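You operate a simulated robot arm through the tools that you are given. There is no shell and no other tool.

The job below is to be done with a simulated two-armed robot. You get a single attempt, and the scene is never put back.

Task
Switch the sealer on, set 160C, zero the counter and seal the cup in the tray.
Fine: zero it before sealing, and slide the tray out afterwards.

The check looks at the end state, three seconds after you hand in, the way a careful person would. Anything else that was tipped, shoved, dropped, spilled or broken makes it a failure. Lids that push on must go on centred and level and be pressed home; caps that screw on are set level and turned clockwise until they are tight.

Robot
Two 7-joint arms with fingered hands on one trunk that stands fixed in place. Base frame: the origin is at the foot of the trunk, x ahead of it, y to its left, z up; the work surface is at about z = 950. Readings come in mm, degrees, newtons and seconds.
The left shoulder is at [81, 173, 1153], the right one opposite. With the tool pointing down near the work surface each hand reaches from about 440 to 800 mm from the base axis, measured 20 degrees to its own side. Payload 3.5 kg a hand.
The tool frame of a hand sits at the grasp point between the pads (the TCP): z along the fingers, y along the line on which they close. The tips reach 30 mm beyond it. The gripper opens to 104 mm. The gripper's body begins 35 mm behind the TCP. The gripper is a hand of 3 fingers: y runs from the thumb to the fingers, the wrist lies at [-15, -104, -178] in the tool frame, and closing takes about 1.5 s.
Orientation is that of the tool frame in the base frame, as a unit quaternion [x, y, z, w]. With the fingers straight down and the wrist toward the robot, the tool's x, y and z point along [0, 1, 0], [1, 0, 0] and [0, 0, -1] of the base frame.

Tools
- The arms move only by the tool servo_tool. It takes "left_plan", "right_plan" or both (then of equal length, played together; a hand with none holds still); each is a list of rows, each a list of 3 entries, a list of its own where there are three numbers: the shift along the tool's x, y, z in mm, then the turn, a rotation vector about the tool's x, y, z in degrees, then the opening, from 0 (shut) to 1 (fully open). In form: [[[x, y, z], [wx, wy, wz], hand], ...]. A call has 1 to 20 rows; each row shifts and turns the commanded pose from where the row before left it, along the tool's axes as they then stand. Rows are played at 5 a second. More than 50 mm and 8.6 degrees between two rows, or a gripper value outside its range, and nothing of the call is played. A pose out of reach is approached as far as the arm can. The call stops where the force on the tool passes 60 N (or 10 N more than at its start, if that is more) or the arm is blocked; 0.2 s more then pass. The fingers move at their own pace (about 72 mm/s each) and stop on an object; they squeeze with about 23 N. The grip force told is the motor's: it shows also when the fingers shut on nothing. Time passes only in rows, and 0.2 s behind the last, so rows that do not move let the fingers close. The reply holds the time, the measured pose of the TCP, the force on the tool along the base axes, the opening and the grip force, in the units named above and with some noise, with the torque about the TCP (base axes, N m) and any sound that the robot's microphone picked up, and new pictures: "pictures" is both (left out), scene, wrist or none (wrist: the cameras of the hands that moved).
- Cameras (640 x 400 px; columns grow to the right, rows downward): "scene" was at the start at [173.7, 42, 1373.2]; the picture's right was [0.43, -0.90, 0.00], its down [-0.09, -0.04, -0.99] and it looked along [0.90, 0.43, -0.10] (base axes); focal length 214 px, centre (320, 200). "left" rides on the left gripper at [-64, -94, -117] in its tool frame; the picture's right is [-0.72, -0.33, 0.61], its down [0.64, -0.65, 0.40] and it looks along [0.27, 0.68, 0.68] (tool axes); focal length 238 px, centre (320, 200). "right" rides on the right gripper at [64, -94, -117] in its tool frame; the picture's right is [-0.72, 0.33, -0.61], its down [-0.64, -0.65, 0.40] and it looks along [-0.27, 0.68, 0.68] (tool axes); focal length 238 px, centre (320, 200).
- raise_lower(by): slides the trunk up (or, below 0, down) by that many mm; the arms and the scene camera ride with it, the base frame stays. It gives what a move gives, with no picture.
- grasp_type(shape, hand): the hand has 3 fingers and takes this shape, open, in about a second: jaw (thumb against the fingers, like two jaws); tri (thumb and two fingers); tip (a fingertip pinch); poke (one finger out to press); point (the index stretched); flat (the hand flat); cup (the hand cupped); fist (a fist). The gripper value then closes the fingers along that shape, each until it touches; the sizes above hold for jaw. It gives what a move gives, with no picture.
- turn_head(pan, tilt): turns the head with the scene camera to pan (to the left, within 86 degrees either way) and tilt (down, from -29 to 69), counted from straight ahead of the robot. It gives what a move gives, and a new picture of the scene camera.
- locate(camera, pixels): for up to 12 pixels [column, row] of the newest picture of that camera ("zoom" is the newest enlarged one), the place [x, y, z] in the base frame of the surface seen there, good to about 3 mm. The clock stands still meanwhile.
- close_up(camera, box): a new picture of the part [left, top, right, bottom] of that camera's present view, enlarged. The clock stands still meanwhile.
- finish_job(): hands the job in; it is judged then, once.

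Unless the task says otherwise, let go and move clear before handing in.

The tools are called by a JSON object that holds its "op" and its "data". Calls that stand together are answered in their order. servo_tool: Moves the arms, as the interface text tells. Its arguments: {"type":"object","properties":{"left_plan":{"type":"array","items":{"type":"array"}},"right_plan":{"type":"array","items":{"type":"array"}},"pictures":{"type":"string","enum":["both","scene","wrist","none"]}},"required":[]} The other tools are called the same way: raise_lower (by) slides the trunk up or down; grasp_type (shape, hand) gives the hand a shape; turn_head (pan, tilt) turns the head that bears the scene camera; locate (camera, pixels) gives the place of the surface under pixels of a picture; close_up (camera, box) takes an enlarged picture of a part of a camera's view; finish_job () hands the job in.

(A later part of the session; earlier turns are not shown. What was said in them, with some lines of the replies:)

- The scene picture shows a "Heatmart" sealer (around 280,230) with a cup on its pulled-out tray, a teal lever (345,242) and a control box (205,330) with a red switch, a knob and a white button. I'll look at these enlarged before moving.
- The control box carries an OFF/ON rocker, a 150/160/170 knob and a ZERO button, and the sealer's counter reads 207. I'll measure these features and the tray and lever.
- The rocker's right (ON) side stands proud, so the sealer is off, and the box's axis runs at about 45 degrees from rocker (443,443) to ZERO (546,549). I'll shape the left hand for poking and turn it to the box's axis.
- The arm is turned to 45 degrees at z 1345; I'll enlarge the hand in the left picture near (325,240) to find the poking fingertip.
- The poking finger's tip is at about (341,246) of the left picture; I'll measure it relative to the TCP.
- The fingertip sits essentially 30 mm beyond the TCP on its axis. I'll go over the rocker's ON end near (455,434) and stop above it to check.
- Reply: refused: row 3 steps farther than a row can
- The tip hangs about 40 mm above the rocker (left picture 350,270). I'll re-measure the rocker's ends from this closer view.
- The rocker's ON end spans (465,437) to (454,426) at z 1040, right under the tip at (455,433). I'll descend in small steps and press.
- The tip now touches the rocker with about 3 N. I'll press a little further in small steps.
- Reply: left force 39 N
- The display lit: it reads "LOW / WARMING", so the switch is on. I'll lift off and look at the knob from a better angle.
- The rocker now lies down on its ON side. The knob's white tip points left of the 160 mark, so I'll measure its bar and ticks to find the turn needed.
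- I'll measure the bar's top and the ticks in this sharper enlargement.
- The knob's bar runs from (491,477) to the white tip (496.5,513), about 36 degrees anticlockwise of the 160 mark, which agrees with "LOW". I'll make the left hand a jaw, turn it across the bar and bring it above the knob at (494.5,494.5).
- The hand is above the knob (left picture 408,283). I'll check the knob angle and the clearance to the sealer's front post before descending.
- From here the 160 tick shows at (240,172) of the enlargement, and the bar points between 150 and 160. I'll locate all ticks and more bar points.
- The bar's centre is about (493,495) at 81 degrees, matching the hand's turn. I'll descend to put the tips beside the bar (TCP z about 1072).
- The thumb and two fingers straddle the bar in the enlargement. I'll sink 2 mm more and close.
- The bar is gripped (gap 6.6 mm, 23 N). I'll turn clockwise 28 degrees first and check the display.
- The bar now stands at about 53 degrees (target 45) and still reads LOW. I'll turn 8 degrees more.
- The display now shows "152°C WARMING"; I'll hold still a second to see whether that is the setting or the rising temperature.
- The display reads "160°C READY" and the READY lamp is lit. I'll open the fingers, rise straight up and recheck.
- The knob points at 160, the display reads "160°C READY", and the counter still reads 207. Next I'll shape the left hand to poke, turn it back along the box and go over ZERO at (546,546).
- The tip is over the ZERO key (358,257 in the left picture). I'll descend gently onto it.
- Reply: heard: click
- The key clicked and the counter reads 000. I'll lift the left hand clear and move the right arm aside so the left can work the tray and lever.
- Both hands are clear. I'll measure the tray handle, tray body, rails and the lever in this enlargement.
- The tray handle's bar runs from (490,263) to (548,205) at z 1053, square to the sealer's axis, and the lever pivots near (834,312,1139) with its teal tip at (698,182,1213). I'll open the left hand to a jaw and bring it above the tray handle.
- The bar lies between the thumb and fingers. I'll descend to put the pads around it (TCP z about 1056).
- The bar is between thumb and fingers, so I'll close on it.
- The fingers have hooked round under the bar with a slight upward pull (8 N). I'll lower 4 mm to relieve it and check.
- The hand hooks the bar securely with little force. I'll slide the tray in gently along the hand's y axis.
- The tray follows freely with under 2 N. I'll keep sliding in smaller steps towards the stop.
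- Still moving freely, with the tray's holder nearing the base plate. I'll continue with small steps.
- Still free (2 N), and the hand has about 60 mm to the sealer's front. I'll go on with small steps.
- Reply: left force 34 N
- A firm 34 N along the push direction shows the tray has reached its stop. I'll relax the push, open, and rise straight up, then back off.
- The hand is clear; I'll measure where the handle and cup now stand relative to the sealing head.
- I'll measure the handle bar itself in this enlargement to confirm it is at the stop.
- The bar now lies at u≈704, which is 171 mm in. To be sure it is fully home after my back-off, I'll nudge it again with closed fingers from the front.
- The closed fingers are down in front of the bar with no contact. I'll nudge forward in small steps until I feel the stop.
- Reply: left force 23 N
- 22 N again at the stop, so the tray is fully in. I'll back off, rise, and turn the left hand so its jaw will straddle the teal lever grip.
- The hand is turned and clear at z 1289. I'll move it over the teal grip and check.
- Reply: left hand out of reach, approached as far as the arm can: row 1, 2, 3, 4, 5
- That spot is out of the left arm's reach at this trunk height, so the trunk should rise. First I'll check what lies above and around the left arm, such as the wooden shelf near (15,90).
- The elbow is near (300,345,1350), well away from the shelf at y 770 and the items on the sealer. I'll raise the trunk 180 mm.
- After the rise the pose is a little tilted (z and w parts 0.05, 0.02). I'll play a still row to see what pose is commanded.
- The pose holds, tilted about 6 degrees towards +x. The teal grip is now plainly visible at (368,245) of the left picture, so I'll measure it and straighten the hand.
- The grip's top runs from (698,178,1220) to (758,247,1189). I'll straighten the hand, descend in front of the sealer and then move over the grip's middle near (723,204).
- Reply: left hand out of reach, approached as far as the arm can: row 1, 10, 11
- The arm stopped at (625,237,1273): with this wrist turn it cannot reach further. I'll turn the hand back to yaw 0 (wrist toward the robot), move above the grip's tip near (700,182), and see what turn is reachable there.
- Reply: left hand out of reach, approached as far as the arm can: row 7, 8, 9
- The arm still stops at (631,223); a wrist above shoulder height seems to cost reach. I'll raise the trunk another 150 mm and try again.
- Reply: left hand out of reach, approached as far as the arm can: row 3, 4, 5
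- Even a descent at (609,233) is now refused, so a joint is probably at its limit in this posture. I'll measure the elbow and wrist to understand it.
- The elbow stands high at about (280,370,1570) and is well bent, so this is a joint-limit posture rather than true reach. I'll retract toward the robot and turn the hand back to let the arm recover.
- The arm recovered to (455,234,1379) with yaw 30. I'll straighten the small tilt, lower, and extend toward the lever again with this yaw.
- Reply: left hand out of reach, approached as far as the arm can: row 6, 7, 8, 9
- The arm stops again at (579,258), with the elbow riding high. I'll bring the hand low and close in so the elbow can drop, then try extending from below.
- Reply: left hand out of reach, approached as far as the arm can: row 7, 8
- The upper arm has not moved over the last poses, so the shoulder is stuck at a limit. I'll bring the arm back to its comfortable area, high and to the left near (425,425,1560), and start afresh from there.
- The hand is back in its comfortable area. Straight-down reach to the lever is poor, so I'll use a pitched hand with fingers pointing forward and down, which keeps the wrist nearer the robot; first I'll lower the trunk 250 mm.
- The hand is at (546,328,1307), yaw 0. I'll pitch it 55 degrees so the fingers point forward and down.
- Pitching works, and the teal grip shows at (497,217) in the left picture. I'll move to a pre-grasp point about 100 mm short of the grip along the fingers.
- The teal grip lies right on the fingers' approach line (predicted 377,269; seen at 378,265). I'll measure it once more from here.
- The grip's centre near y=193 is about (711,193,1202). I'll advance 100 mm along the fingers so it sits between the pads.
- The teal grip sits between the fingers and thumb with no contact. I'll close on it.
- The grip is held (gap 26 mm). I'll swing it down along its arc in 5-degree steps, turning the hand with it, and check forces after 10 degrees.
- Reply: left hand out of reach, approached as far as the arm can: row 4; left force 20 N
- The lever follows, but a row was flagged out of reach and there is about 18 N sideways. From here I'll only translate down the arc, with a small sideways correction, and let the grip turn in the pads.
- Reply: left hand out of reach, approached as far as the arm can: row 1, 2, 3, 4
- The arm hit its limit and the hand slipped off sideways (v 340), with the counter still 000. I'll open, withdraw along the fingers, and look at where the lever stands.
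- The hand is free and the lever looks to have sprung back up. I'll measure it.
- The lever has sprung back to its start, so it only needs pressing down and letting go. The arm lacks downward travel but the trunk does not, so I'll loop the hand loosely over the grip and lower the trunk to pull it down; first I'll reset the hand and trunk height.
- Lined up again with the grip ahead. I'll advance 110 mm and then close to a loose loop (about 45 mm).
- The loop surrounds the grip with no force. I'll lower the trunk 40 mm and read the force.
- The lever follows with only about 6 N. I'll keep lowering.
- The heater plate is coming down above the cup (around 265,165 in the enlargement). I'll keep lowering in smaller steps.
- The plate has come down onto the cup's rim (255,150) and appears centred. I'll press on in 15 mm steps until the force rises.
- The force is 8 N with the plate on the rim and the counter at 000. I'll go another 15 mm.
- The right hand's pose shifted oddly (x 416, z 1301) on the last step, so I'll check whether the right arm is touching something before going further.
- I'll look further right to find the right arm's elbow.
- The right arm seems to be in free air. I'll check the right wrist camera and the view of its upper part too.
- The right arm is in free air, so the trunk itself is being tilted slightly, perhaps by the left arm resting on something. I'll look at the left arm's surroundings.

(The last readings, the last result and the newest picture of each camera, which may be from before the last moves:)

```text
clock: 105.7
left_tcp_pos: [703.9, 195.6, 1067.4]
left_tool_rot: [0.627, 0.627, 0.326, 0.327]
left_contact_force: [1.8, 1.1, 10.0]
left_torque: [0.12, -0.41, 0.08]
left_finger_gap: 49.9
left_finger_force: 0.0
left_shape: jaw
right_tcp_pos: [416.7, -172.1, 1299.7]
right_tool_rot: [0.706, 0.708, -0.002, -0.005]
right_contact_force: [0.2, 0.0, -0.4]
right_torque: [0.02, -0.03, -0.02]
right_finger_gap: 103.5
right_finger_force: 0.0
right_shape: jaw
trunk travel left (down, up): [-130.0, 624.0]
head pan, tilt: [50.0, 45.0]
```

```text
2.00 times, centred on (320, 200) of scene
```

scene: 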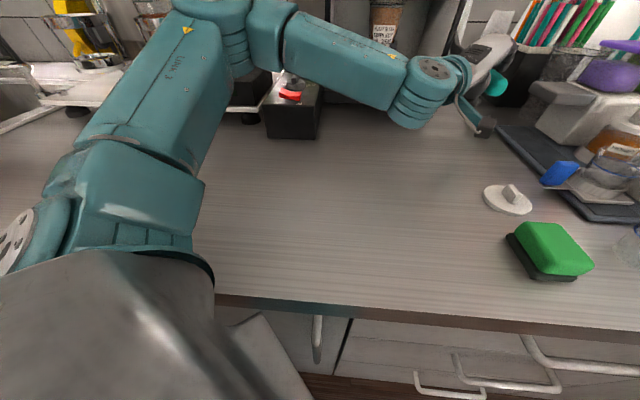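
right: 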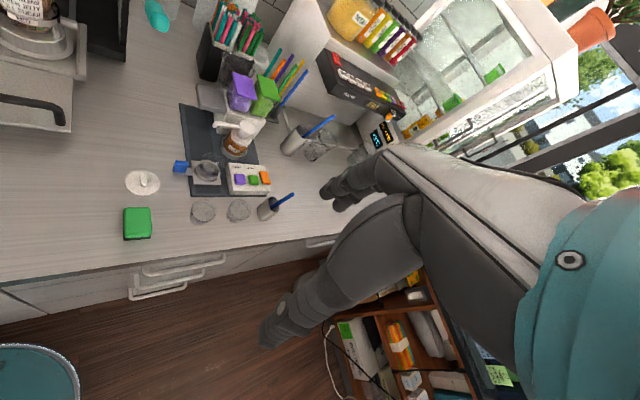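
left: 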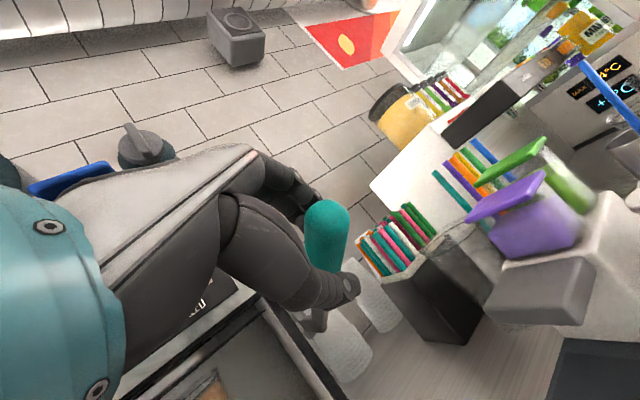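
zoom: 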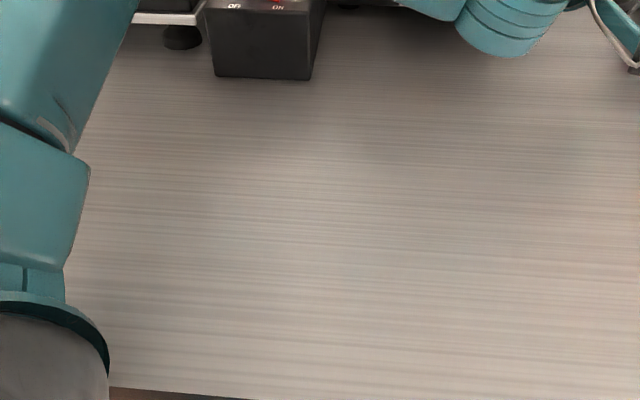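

I'll measure the heights along the left upper arm and forearm against the counter and the control box.

{"op": "locate", "data": {"camera": "scene", "pixels": [[120, 190], [130, 240], [90, 150], [190, 30], [225, 60], [270, 50], [340, 60], [400, 120], [240, 110], [275, 110], [300, 290], [195, 200]]}}

{"op": "turn_head", "data": {"pan": 65, "tilt": 25}}

```text
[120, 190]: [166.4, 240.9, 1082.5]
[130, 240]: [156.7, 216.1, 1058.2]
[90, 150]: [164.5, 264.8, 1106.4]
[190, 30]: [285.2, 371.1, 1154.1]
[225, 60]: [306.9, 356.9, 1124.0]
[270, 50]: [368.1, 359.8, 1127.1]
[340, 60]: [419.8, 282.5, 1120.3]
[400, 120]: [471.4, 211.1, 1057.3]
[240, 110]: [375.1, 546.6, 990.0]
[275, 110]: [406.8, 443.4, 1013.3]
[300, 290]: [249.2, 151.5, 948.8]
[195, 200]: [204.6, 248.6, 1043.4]
```

```text
clock: 106.5
left_tcp_pos: [704.6, 195.7, 1067.7]
left_tool_rot: [0.627, 0.627, 0.326, 0.326]
left_contact_force: [2.0, 0.9, 10.0]
left_torque: [0.08, -0.41, 0.09]
left_finger_gap: 49.9
left_finger_force: 0.0
left_shape: jaw
right_tcp_pos: [417.2, -171.7, 1300.8]
right_tool_rot: [0.706, 0.708, -0.001, -0.005]
right_contact_force: [-0.2, 0.4, 0.4]
right_torque: [-0.03, -0.03, -0.01]
right_finger_gap: 103.5
right_finger_force: 0.1
right_shape: jaw
trunk travel left (down, up): [-130.0, 624.0]
head pan, tilt: [65.0, 25.0]
```

scene: 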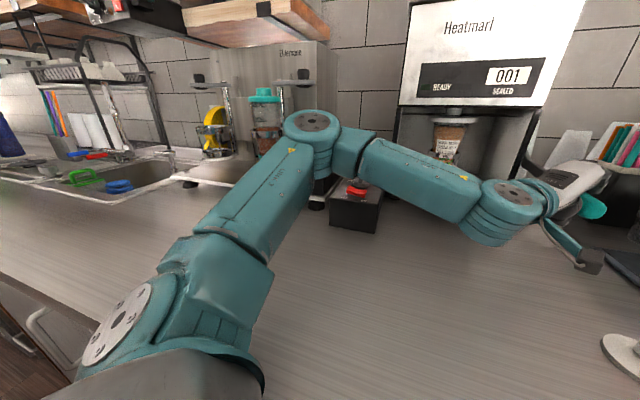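

The counter now reads 001, so the cup has been sealed. The trunk contact near the counter edge also means I should go no lower; I'll take a closer look and then raise the trunk so the lever comes back up.

{"op": "close_up", "data": {"camera": "scene", "box": [330, 10, 570, 210]}}

{"op": "raise_lower", "data": {"by": 40}}

```text
2.00 times, centred on (450, 110) of scene
```

zoom: 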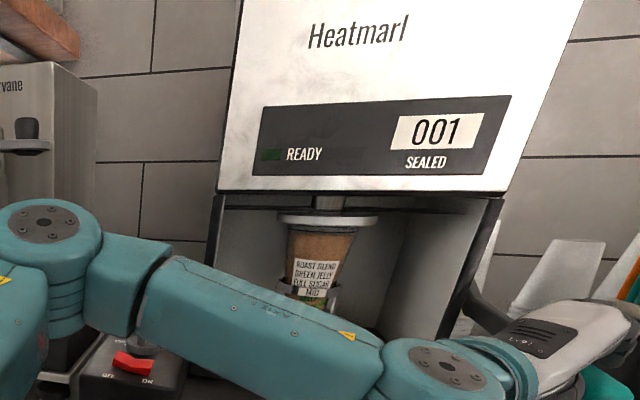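

```text
clock: 107.3
left_tcp_pos: [705.3, 195.2, 1107.1]
left_tool_rot: [0.628, 0.627, 0.325, 0.327]
left_contact_force: [0.2, -3.7, 5.8]
left_torque: [0.01, -0.23, -0.1]
left_finger_gap: 46.6
left_finger_force: 0.1
left_shape: jaw
right_tcp_pos: [417.7, -171.3, 1339.3]
right_tool_rot: [0.706, 0.709, -0.002, -0.006]
right_contact_force: [0.4, 0.2, 0.3]
right_torque: [0.0, 0.02, 0.0]
right_finger_gap: 103.8
right_finger_force: 0.1
right_shape: jaw
trunk travel left (down, up): [-170.0, 584.0]
head pan, tilt: [65.0, 25.0]
```

READY went dark after the seal; I'll check that once clear. The lever follows up, so I'll continue raising.

{"op": "raise_lower", "data": {"by": 50}}

{"op": "raise_lower", "data": {"by": 50}}

{"op": "turn_head", "data": {"pan": 25, "tilt": 30}}

{"op": "close_up", "data": {"camera": "left", "box": [220, 140, 460, 340]}}

```text
clock: 108.2
left_tcp_pos: [705.1, 195.9, 1158.1]
left_tool_rot: [0.627, 0.628, 0.326, 0.326]
left_contact_force: [-0.9, 0.5, 3.6]
left_torque: [-0.02, -0.14, 0.06]
left_finger_gap: 45.9
left_finger_force: 0.1
left_shape: jaw
right_tcp_pos: [419.0, -172.1, 1390.1]
right_tool_rot: [0.706, 0.708, -0.001, -0.006]
right_contact_force: [-1.1, 0.0, 0.4]
right_torque: [-0.01, 0.03, 0.03]
right_finger_gap: 103.6
right_finger_force: 0.1
right_shape: jaw
trunk travel left (down, up): [-220.0, 534.0]
head pan, tilt: [65.0, 25.0]
```

```text
clock: 109.2
left_tcp_pos: [706.2, 195.2, 1206.4]
left_tool_rot: [0.627, 0.627, 0.326, 0.327]
left_contact_force: [-0.4, 0.2, 1.5]
left_torque: [-0.01, -0.09, 0.03]
left_finger_gap: 44.7
left_finger_force: 0.1
left_shape: jaw
right_tcp_pos: [417.2, -171.7, 1440.0]
right_tool_rot: [0.706, 0.708, -0.003, -0.005]
right_contact_force: [0.1, -0.4, -0.1]
right_torque: [0.01, -0.01, 0.01]
right_finger_gap: 103.6
right_finger_force: 0.0
right_shape: jaw
trunk travel left (down, up): [-270.0, 484.0]
head pan, tilt: [65.0, 25.0]
```

```text
clock: 110.2
left_tcp_pos: [705.1, 195.1, 1207.3]
left_tool_rot: [0.627, 0.627, 0.326, 0.327]
left_contact_force: [0.5, 0.0, 2.0]
left_torque: [0.02, -0.02, 0.0]
left_finger_gap: 44.7
left_finger_force: 0.0
left_shape: jaw
right_tcp_pos: [418.2, -171.8, 1440.0]
right_tool_rot: [0.706, 0.708, -0.002, -0.005]
right_contact_force: [0.1, -0.7, -0.7]
right_torque: [0.02, -0.03, 0.01]
right_finger_gap: 103.5
right_finger_force: 0.1
right_shape: jaw
trunk travel left (down, up): [-270.0, 484.0]
head pan, tilt: [25.0, 30.0]
```

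scene: 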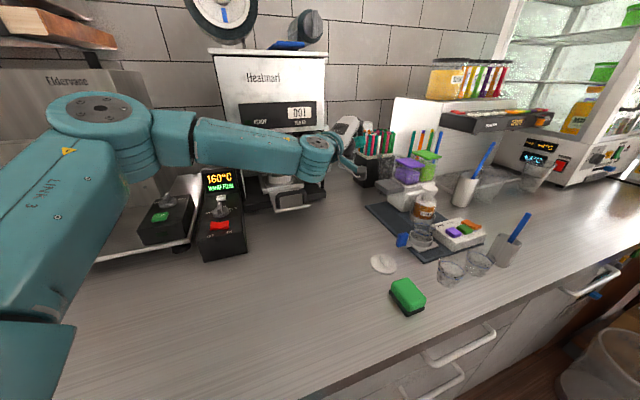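

```text
2.00 times, centred on (340, 240) of left
```

zoom: 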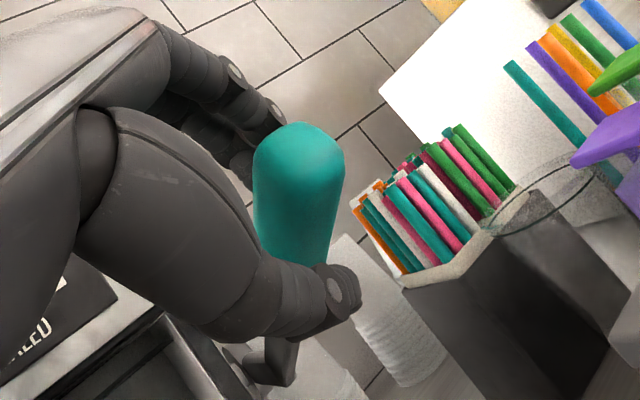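

The lever is back up and the counter shows 001. I'll open the loop and withdraw along the fingers.

{"op": "servo_tool", "data": {"left_plan": [[[0, 0, 0], [0, 0, 0], 0.7], [[0, 0, 0], [0, 0, 0], 0.9], [[0, 0, 0], [0, 0, 0], 0.9], [[0, 0, -20], [0, 0, 0], 0.9], [[0, 0, -30], [0, 0, 0], 0.9], [[0, 0, -30], [0, 0, 0], 0.9], [[0, 0, -30], [0, 0, 0], 0.9], [[0, 0, 0], [0, 0, 0], 0.9]]}}

{"op": "close_up", "data": {"camera": "scene", "box": [180, 80, 380, 260]}}

```text
clock: 112.0
left_tcp_pos: [615.5, 195.0, 1268.7]
left_tool_rot: [0.628, 0.627, 0.325, 0.326]
left_contact_force: [-1.0, -0.4, -0.3]
left_torque: [-0.02, -0.01, -0.03]
left_finger_gap: 93.4
left_finger_force: 0.1
left_shape: jaw
right_tcp_pos: [418.8, -170.5, 1439.1]
right_tool_rot: [0.706, 0.708, -0.001, -0.006]
right_contact_force: [1.0, -0.5, 0.3]
right_torque: [0.02, -0.02, -0.01]
right_finger_gap: 103.6
right_finger_force: 0.1
right_shape: jaw
trunk travel left (down, up): [-270.0, 484.0]
head pan, tilt: [25.0, 30.0]
```

scene: 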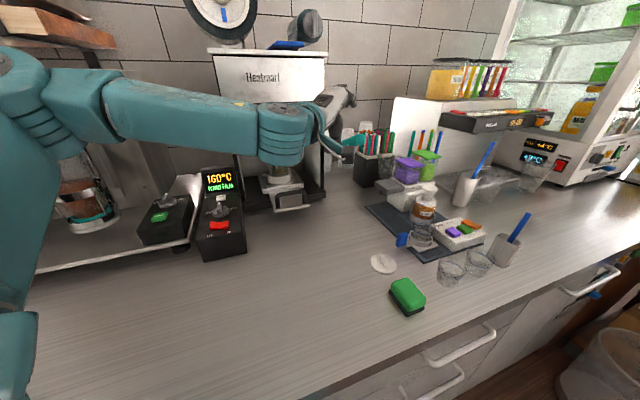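
left: 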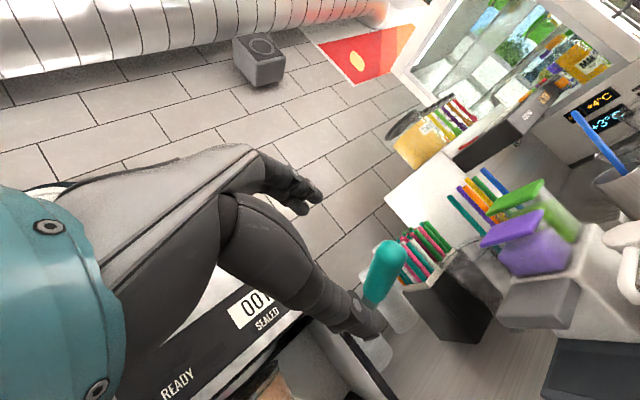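

```text
2.22 times, centred on (280, 170) of scene
```

zoom: 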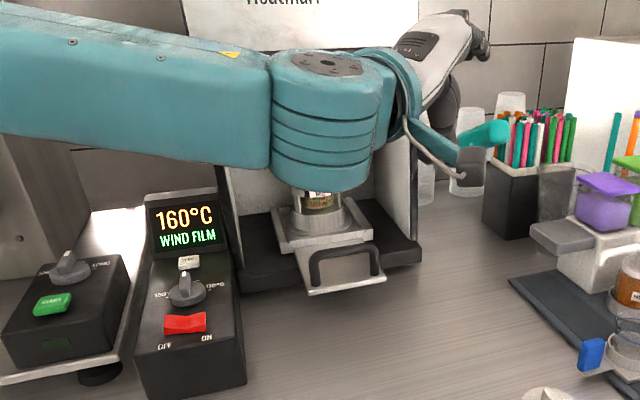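

The display now reads "160°C / WIND FILM" (that concerns the next cup), and the counter is 001. Next I'll retrace my path, un-pitch the hand and turn it to 45 degrees to fetch the tray handle.

{"op": "servo_tool", "data": {"left_plan": [[[33, -2, -20], [0, 0, 0], 0.6], [[33, -2, -20], [0, 0, 0], 0.6], [[33, -2, -20], [0, 0, 0], 0.6], [[34, -2, -20], [0, 0, 0], 0.6], [[0, 0, 0], [7.9, 0, 0], 0.6], [[0, 0, 0], [7.9, 0, 0], 0.6], [[0, 0, 0], [7.9, 0, 0], 0.6], [[0, 0, 0], [7.9, 0, 0], 0.6], [[0, 0, 0], [7.9, 0, 0], 0.6], [[0, 0, 0], [7.9, 0, 0], 0.6], [[0, 0, 0], [7.6, 0, 0], 0.6], [[0, 0, 0], [0, 0, -7.5], 0.6], [[0, 0, 0], [0, 0, -7.5], 0.6], [[0, 0, 0], [0, 0, -7.5], 0.6], [[0, 0, 0], [0, 0, -7.5], 0.6], [[0, 0, 0], [0, 0, -7.5], 0.6], [[0, 0, 0], [0, 0, -7.5], 0.6], [[0, 0, 0], [0, 0, 0], 0.6]]}}

```text
clock: 115.8
left_tcp_pos: [545.4, 328.9, 1309.4]
left_tool_rot: [0.381, 0.925, -0.001, 0.0]
left_contact_force: [1.2, 0.0, -0.3]
left_torque: [0.01, 0.0, -0.01]
left_finger_gap: 62.8
left_finger_force: 0.1
left_shape: jaw
right_tcp_pos: [417.7, -171.0, 1440.3]
right_tool_rot: [0.706, 0.708, -0.002, -0.005]
right_contact_force: [-0.3, -0.4, 0.2]
right_torque: [0.03, 0.03, 0.02]
right_finger_gap: 103.7
right_finger_force: 0.1
right_shape: jaw
trunk travel left (down, up): [-270.0, 484.0]
head pan, tilt: [25.0, 30.0]
```

scene: 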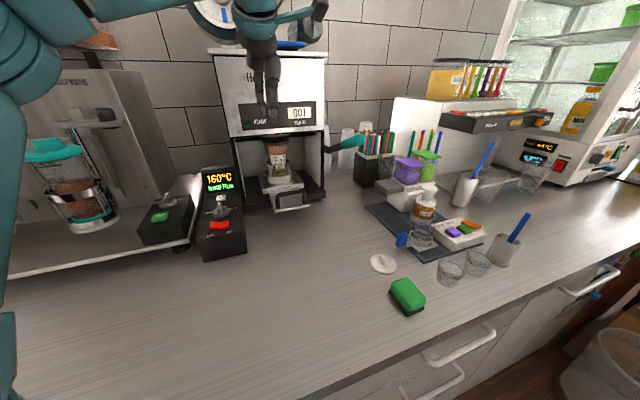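
left: 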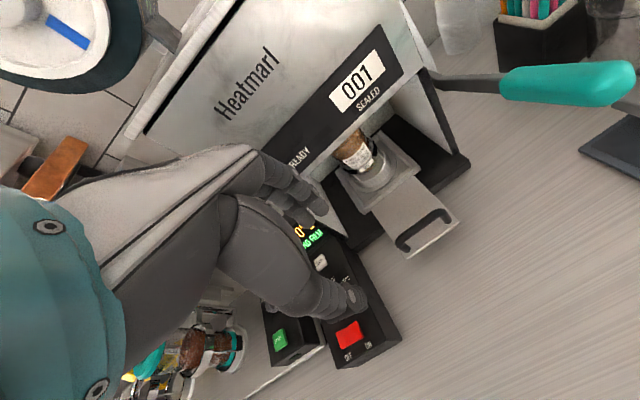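

The hand is at yaw 45, tool down. I'll move above the tray handle at (640,358).

{"op": "servo_tool", "data": {"left_plan": [[[-23, 0, 35], [0, 0, 0], 0.6], [[-23, 0, 35], [0, 0, 0], 0.6], [[0, 30, 35], [0, 0, 0], 0.6], [[0, 30, 35], [0, 0, 0], 0.6], [[0, 27, 20], [0, 0, 0], 0.6], [[0, 0, 15], [0, 0, 0], 0.6], [[0, 0, 0], [0, 0, 0], 0.6]]}}

{"op": "close_up", "data": {"camera": "left", "box": [220, 120, 460, 320]}}

```text
clock: 117.4
left_tcp_pos: [639.3, 358.1, 1134.6]
left_tool_rot: [0.384, 0.923, -0.001, -0.001]
left_contact_force: [0.0, 0.0, -0.8]
left_torque: [0.0, -0.02, -0.01]
left_finger_gap: 62.9
left_finger_force: 0.1
left_shape: jaw
right_tcp_pos: [417.9, -171.7, 1439.9]
right_tool_rot: [0.706, 0.708, -0.002, -0.006]
right_contact_force: [-0.6, -0.4, -0.3]
right_torque: [0.01, -0.01, 0.01]
right_finger_gap: 103.4
right_finger_force: 0.2
right_shape: jaw
trunk travel left (down, up): [-270.0, 484.0]
head pan, tilt: [25.0, 30.0]
```

scene: 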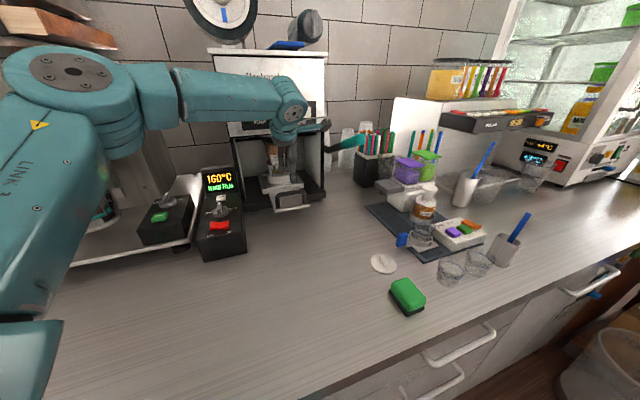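
left: 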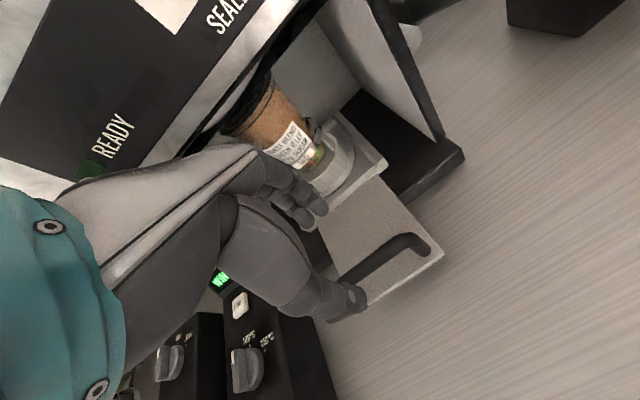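

```text
2.00 times, centred on (340, 220) of left
```

zoom: 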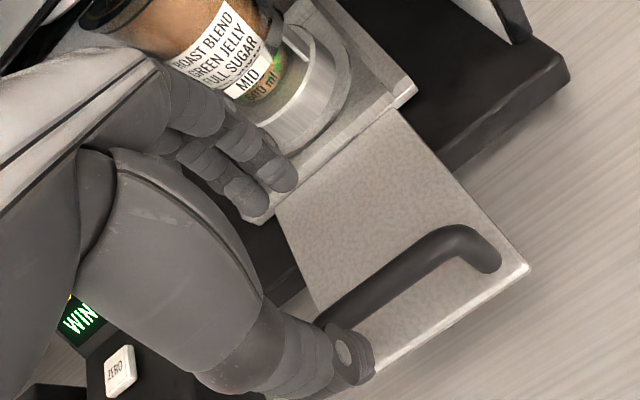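

The bar lies between thumb and fingers as before. I'll descend, close, and settle 4 mm lower.

{"op": "servo_tool", "data": {"left_plan": [[[0, 0, 30], [0, 0, 0], 0.6], [[0, 0, 28], [0, 0, 0], 0.6], [[0, 0, 21], [0, 0, 0], 0.6], [[0, 0, 0], [0, 0, 0], 0.6], [[0, 0, 0], [0, 0, 0], 0.3], [[0, 0, 0], [0, 0, 0], 0.1], [[0, 0, 0], [0, 0, 0], 0.0], [[0, 0, 0], [0, 0, 0], 0.0], [[0, 0, 2], [0, 0, 0], 0.0], [[0, 0, 1], [0, 0, 0], 0.0]]}}

{"op": "close_up", "data": {"camera": "left", "box": [220, 120, 460, 320]}}

```text
clock: 119.6
left_tcp_pos: [640.4, 356.7, 1053.0]
left_tool_rot: [0.383, 0.924, 0.0, 0.002]
left_contact_force: [-1.7, -0.2, 3.8]
left_torque: [0.0, 0.03, 0.03]
left_finger_gap: 0.0
left_finger_force: 22.6
left_shape: jaw
right_tcp_pos: [417.1, -170.7, 1439.9]
right_tool_rot: [0.705, 0.709, -0.001, -0.005]
right_contact_force: [0.3, -0.6, 0.0]
right_torque: [0.02, -0.01, 0.0]
right_finger_gap: 103.6
right_finger_force: 0.1
right_shape: jaw
trunk travel left (down, up): [-270.0, 484.0]
head pan, tilt: [25.0, 30.0]
```

scene: 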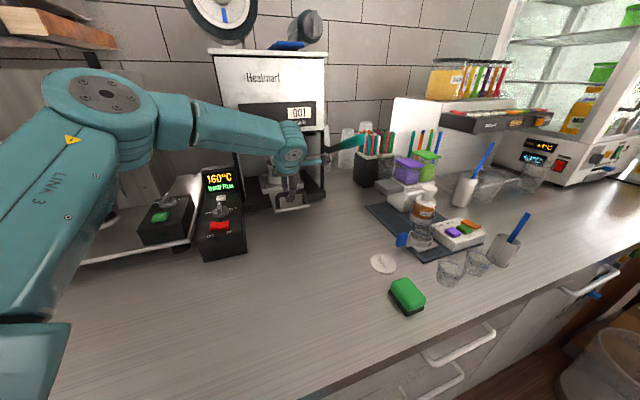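
left: 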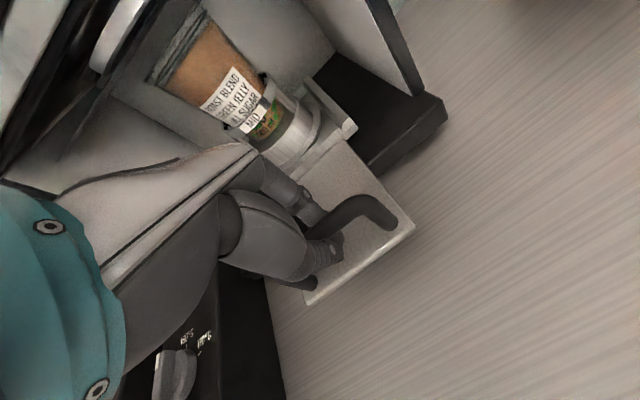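

```text
2.00 times, centred on (340, 220) of left
```

zoom: 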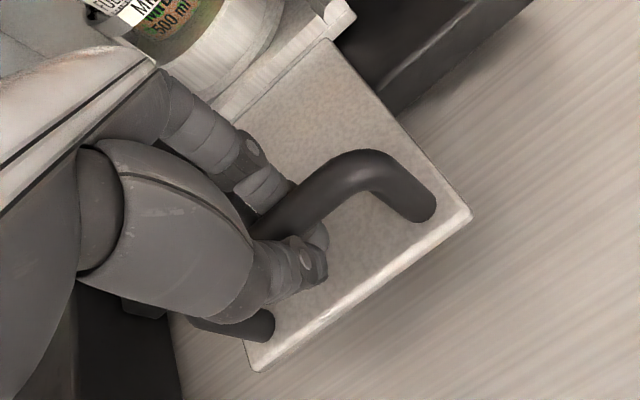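

The handle is hooked again with small force. I'll draw the tray out gently along the hand's -y axis.

{"op": "servo_tool", "data": {"left_plan": [[[0, -3, 0], [0, 0, 0], 0], [[0, -5, 0], [0, 0, 0], 0], [[0, -8, 0], [0, 0, 0], 0], [[0, -10, 0], [0, 0, 0], 0], [[0, -10, 0], [0, 0, 0], 0], [[0, -10, 0], [0, 0, 0], 0], [[0, -10, 0], [0, 0, 0], 0], [[0, -8, 0], [0, 0, 0], 0], [[0, 0, 0], [0, 0, 0], 0]]}}

```text
clock: 121.6
left_tcp_pos: [594.0, 311.2, 1052.6]
left_tool_rot: [0.383, 0.924, -0.002, 0.0]
left_contact_force: [2.8, -1.3, 0.4]
left_torque: [-0.04, 0.01, 0.05]
left_finger_gap: 0.0
left_finger_force: 22.6
left_shape: jaw
right_tcp_pos: [418.9, -171.6, 1439.9]
right_tool_rot: [0.705, 0.709, -0.001, -0.005]
right_contact_force: [0.3, -0.7, 0.1]
right_torque: [0.01, 0.04, 0.02]
right_finger_gap: 103.5
right_finger_force: 0.2
right_shape: jaw
trunk travel left (down, up): [-270.0, 484.0]
head pan, tilt: [25.0, 30.0]
```

scene: 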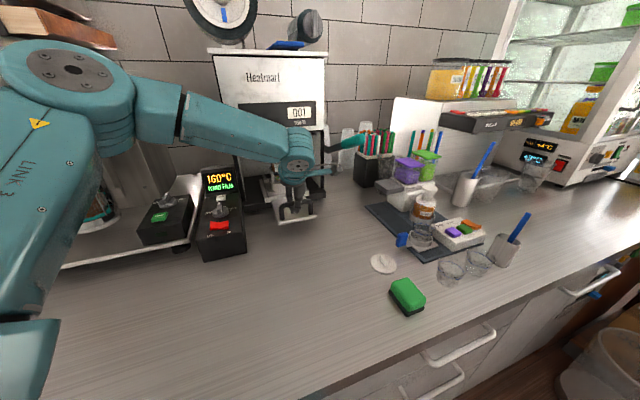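
left: 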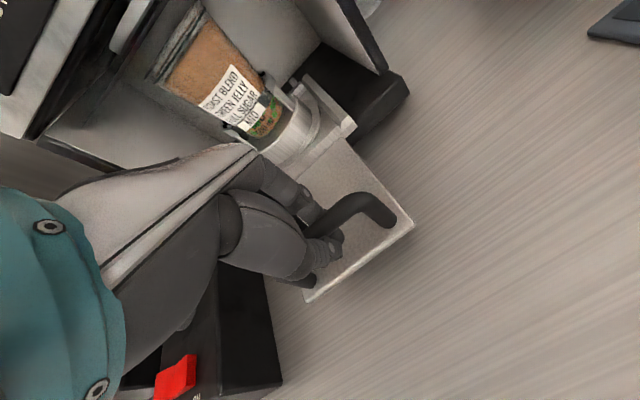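

The tray slides freely with 3 N. I'll keep drawing it out.

{"op": "servo_tool", "data": {"left_plan": [[[0, -5, 0], [0, 0, 0], 0], [[0, -10, 0], [0, 0, 0], 0], [[0, -10, 0], [0, 0, 0], 0], [[0, -10, 0], [0, 0, 0], 0], [[0, -10, 0], [0, 0, 0], 0], [[0, -10, 0], [0, 0, 0], 0], [[0, -10, 0], [0, 0, 0], 0], [[0, -10, 0], [0, 0, 0], 0], [[0, -8, 0], [0, 0, 0], 0], [[0, -6, 0], [0, 0, 0], 0], [[0, -5, 0], [0, 0, 0], 0], [[0, -5, 0], [0, 0, 0], 0], [[0, 0, 0], [0, 0, 0], 0]]}}

{"op": "close_up", "data": {"camera": "scene", "box": [180, 80, 380, 260]}}

```text
clock: 124.4
left_tcp_pos: [524.7, 240.7, 1051.9]
left_tool_rot: [0.383, 0.924, -0.001, 0.0]
left_contact_force: [1.2, 0.5, -1.1]
left_torque: [0.01, 0.0, 0.04]
left_finger_gap: 0.1
left_finger_force: 23.4
left_shape: jaw
right_tcp_pos: [418.3, -170.3, 1440.2]
right_tool_rot: [0.706, 0.708, -0.001, -0.006]
right_contact_force: [0.1, 0.1, 0.5]
right_torque: [0.01, -0.01, -0.01]
right_finger_gap: 103.7
right_finger_force: 0.0
right_shape: jaw
trunk travel left (down, up): [-270.0, 484.0]
head pan, tilt: [25.0, 30.0]
```

scene: 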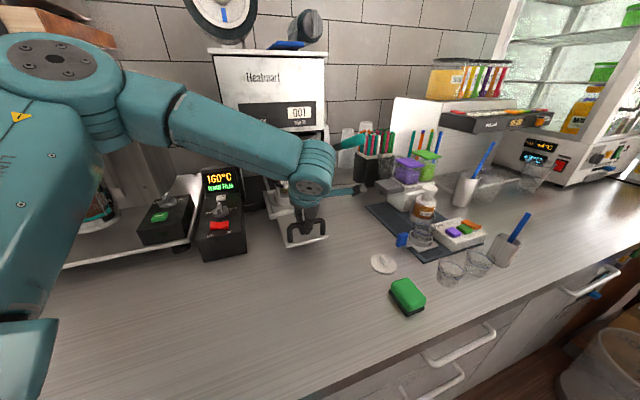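
left: 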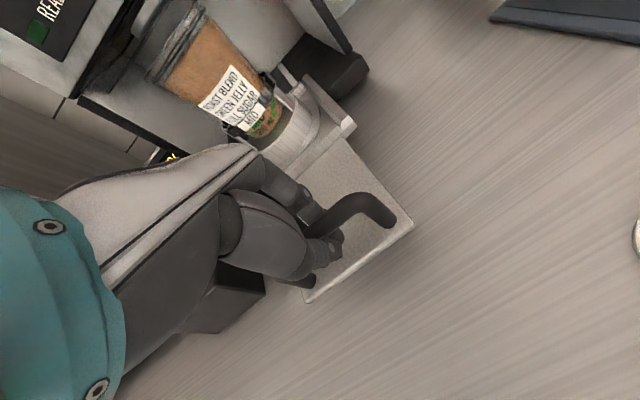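

```text
2.22 times, centred on (280, 170) of scene
```

zoom: 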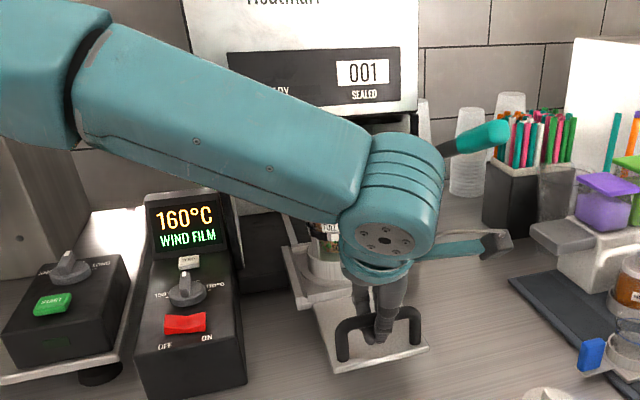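

The tray is about 7 mm short of where it began. I'll ease it out those last millimetres.

{"op": "servo_tool", "data": {"left_plan": [[[0, -3, 0], [0, 0, 0], 0], [[0, -3, 0], [0, 0, 0], 0], [[0, -2, 0], [0, 0, 0], 0], [[0, 0, 0], [0, 0, 0], 0]], "pictures": "wrist"}}

```text
clock: 125.4
left_tcp_pos: [518.5, 236.1, 1052.8]
left_tool_rot: [0.382, 0.924, -0.001, 0.0]
left_contact_force: [0.2, 1.4, -2.3]
left_torque: [0.03, 0.02, 0.06]
left_finger_gap: 0.0
left_finger_force: 23.4
left_shape: jaw
right_tcp_pos: [418.7, -171.5, 1439.6]
right_tool_rot: [0.706, 0.708, -0.002, -0.006]
right_contact_force: [0.8, -0.4, -0.1]
right_torque: [0.01, 0.01, -0.01]
right_finger_gap: 103.4
right_finger_force: 0.1
right_shape: jaw
trunk travel left (down, up): [-270.0, 484.0]
head pan, tilt: [25.0, 30.0]
```

left: 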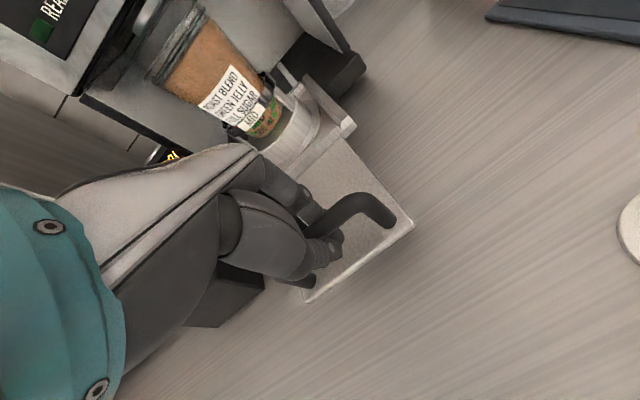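

The tray is back at its start position. I'll open, rise straight up and move the arm aside, then inspect everything.

{"op": "servo_tool", "data": {"left_plan": [[[0, 1, 0], [0, 0, 0], 0], [[0, 0, 0], [0, 0, 0], 0.3], [[0, 0, 0], [0, 0, 0], 0.6], [[0, 0, 0], [0, 0, 0], 0.6], [[0, 0, 0], [0, 0, 0], 0.6], [[0, 0, -10], [0, 0, 0], 0.6], [[0, 0, -30], [0, 0, 0], 0.6], [[0, 0, -40], [0, 0, 0], 0.6], [[0, 0, -40], [0, 0, 0], 0.6], [[0, 0, -40], [0, 0, 0], 0.6], [[0, 0, -40], [0, 0, 0], 0.6], [[30, 0, -30], [0, 0, 0], 0.6], [[40, 0, -10], [0, 0, 0], 0.6], [[40, 0, 0], [0, 0, 0], 0.6], [[40, 0, 0], [0, 0, 0], 0.6], [[40, 0, 0], [0, 0, 0], 0.6], [[0, 0, 0], [0, 0, 0], 0.6]]}}

{"op": "close_up", "data": {"camera": "scene", "box": [180, 80, 380, 260]}}

{"op": "close_up", "data": {"camera": "scene", "box": [250, 130, 330, 230]}}

```text
clock: 129.0
left_tcp_pos: [385.3, 370.2, 1291.7]
left_tool_rot: [0.383, 0.924, -0.001, 0.0]
left_contact_force: [0.1, 0.0, 0.3]
left_torque: [0.0, -0.01, -0.01]
left_finger_gap: 62.1
left_finger_force: 0.1
left_shape: jaw
right_tcp_pos: [417.8, -171.2, 1440.3]
right_tool_rot: [0.706, 0.708, -0.001, -0.006]
right_contact_force: [0.6, -0.1, -0.2]
right_torque: [-0.01, 0.01, 0.02]
right_finger_gap: 103.6
right_finger_force: 0.0
right_shape: jaw
trunk travel left (down, up): [-270.0, 484.0]
head pan, tilt: [25.0, 30.0]
```

scene: 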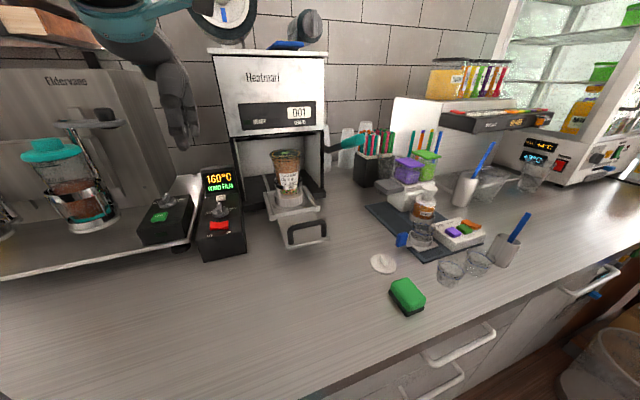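
left: 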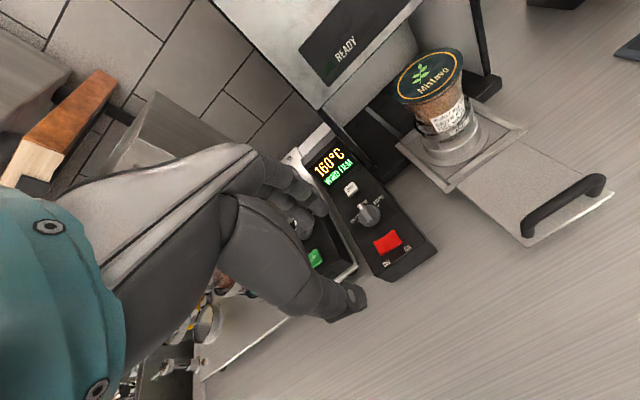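

```text
2.22 times, centred on (280, 170) of scene
```

zoom: 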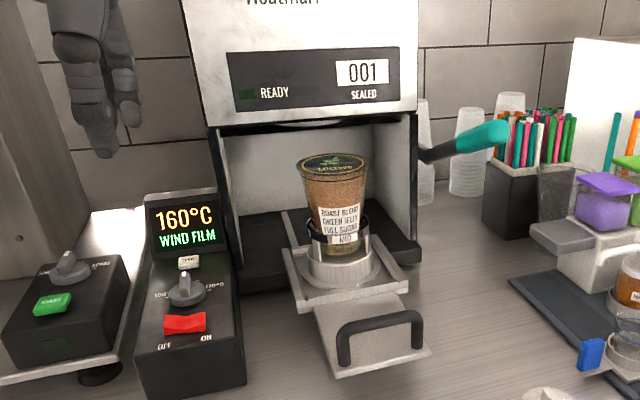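

```text
4.00 times, centred on (290, 180) of scene
```

zoom: 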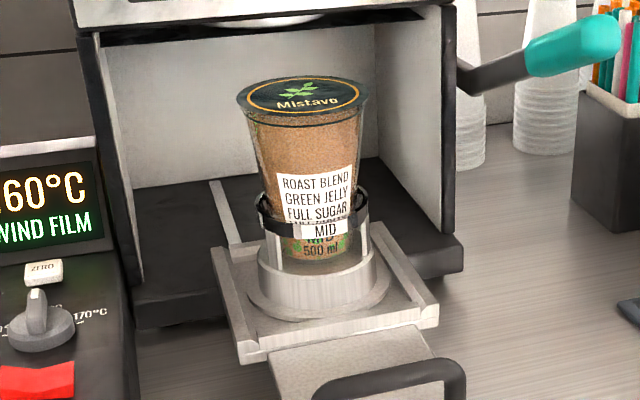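

The cup now carries a flat "Mistavo" film across its rim and the tray is out. The display reads 160°C, the rocker is ON, the counter reads 001 and the lever is up. Nothing else has moved and both hands are clear, so I'm handing in.

{"op": "finish_job", "data": {}}

```text
The job is handed in.
```

The cup is sealed with the printed film flat across its rim, and the tray is back out where it started.

- **Power and temperature:** the sealer is on, the knob points at 160, and the display reads 160°C.
- **Counter:** I zeroed it before sealing, and it showed 000. It now reads 001.
- **Lever:** it sprang back up on its own. My first grip slipped off partway through the pull, so I took hold again and pulled it right down. Only one seal was counted.

After the seal the READY lamp went out and the display changed to "WIND FILM". I took that as a prompt for the next cup and left the film alone, since you didn't ask for it.

I saw nothing tipped, shoved or spilled. Both hands were empty and clear when I handed in. I don't have the check's result.
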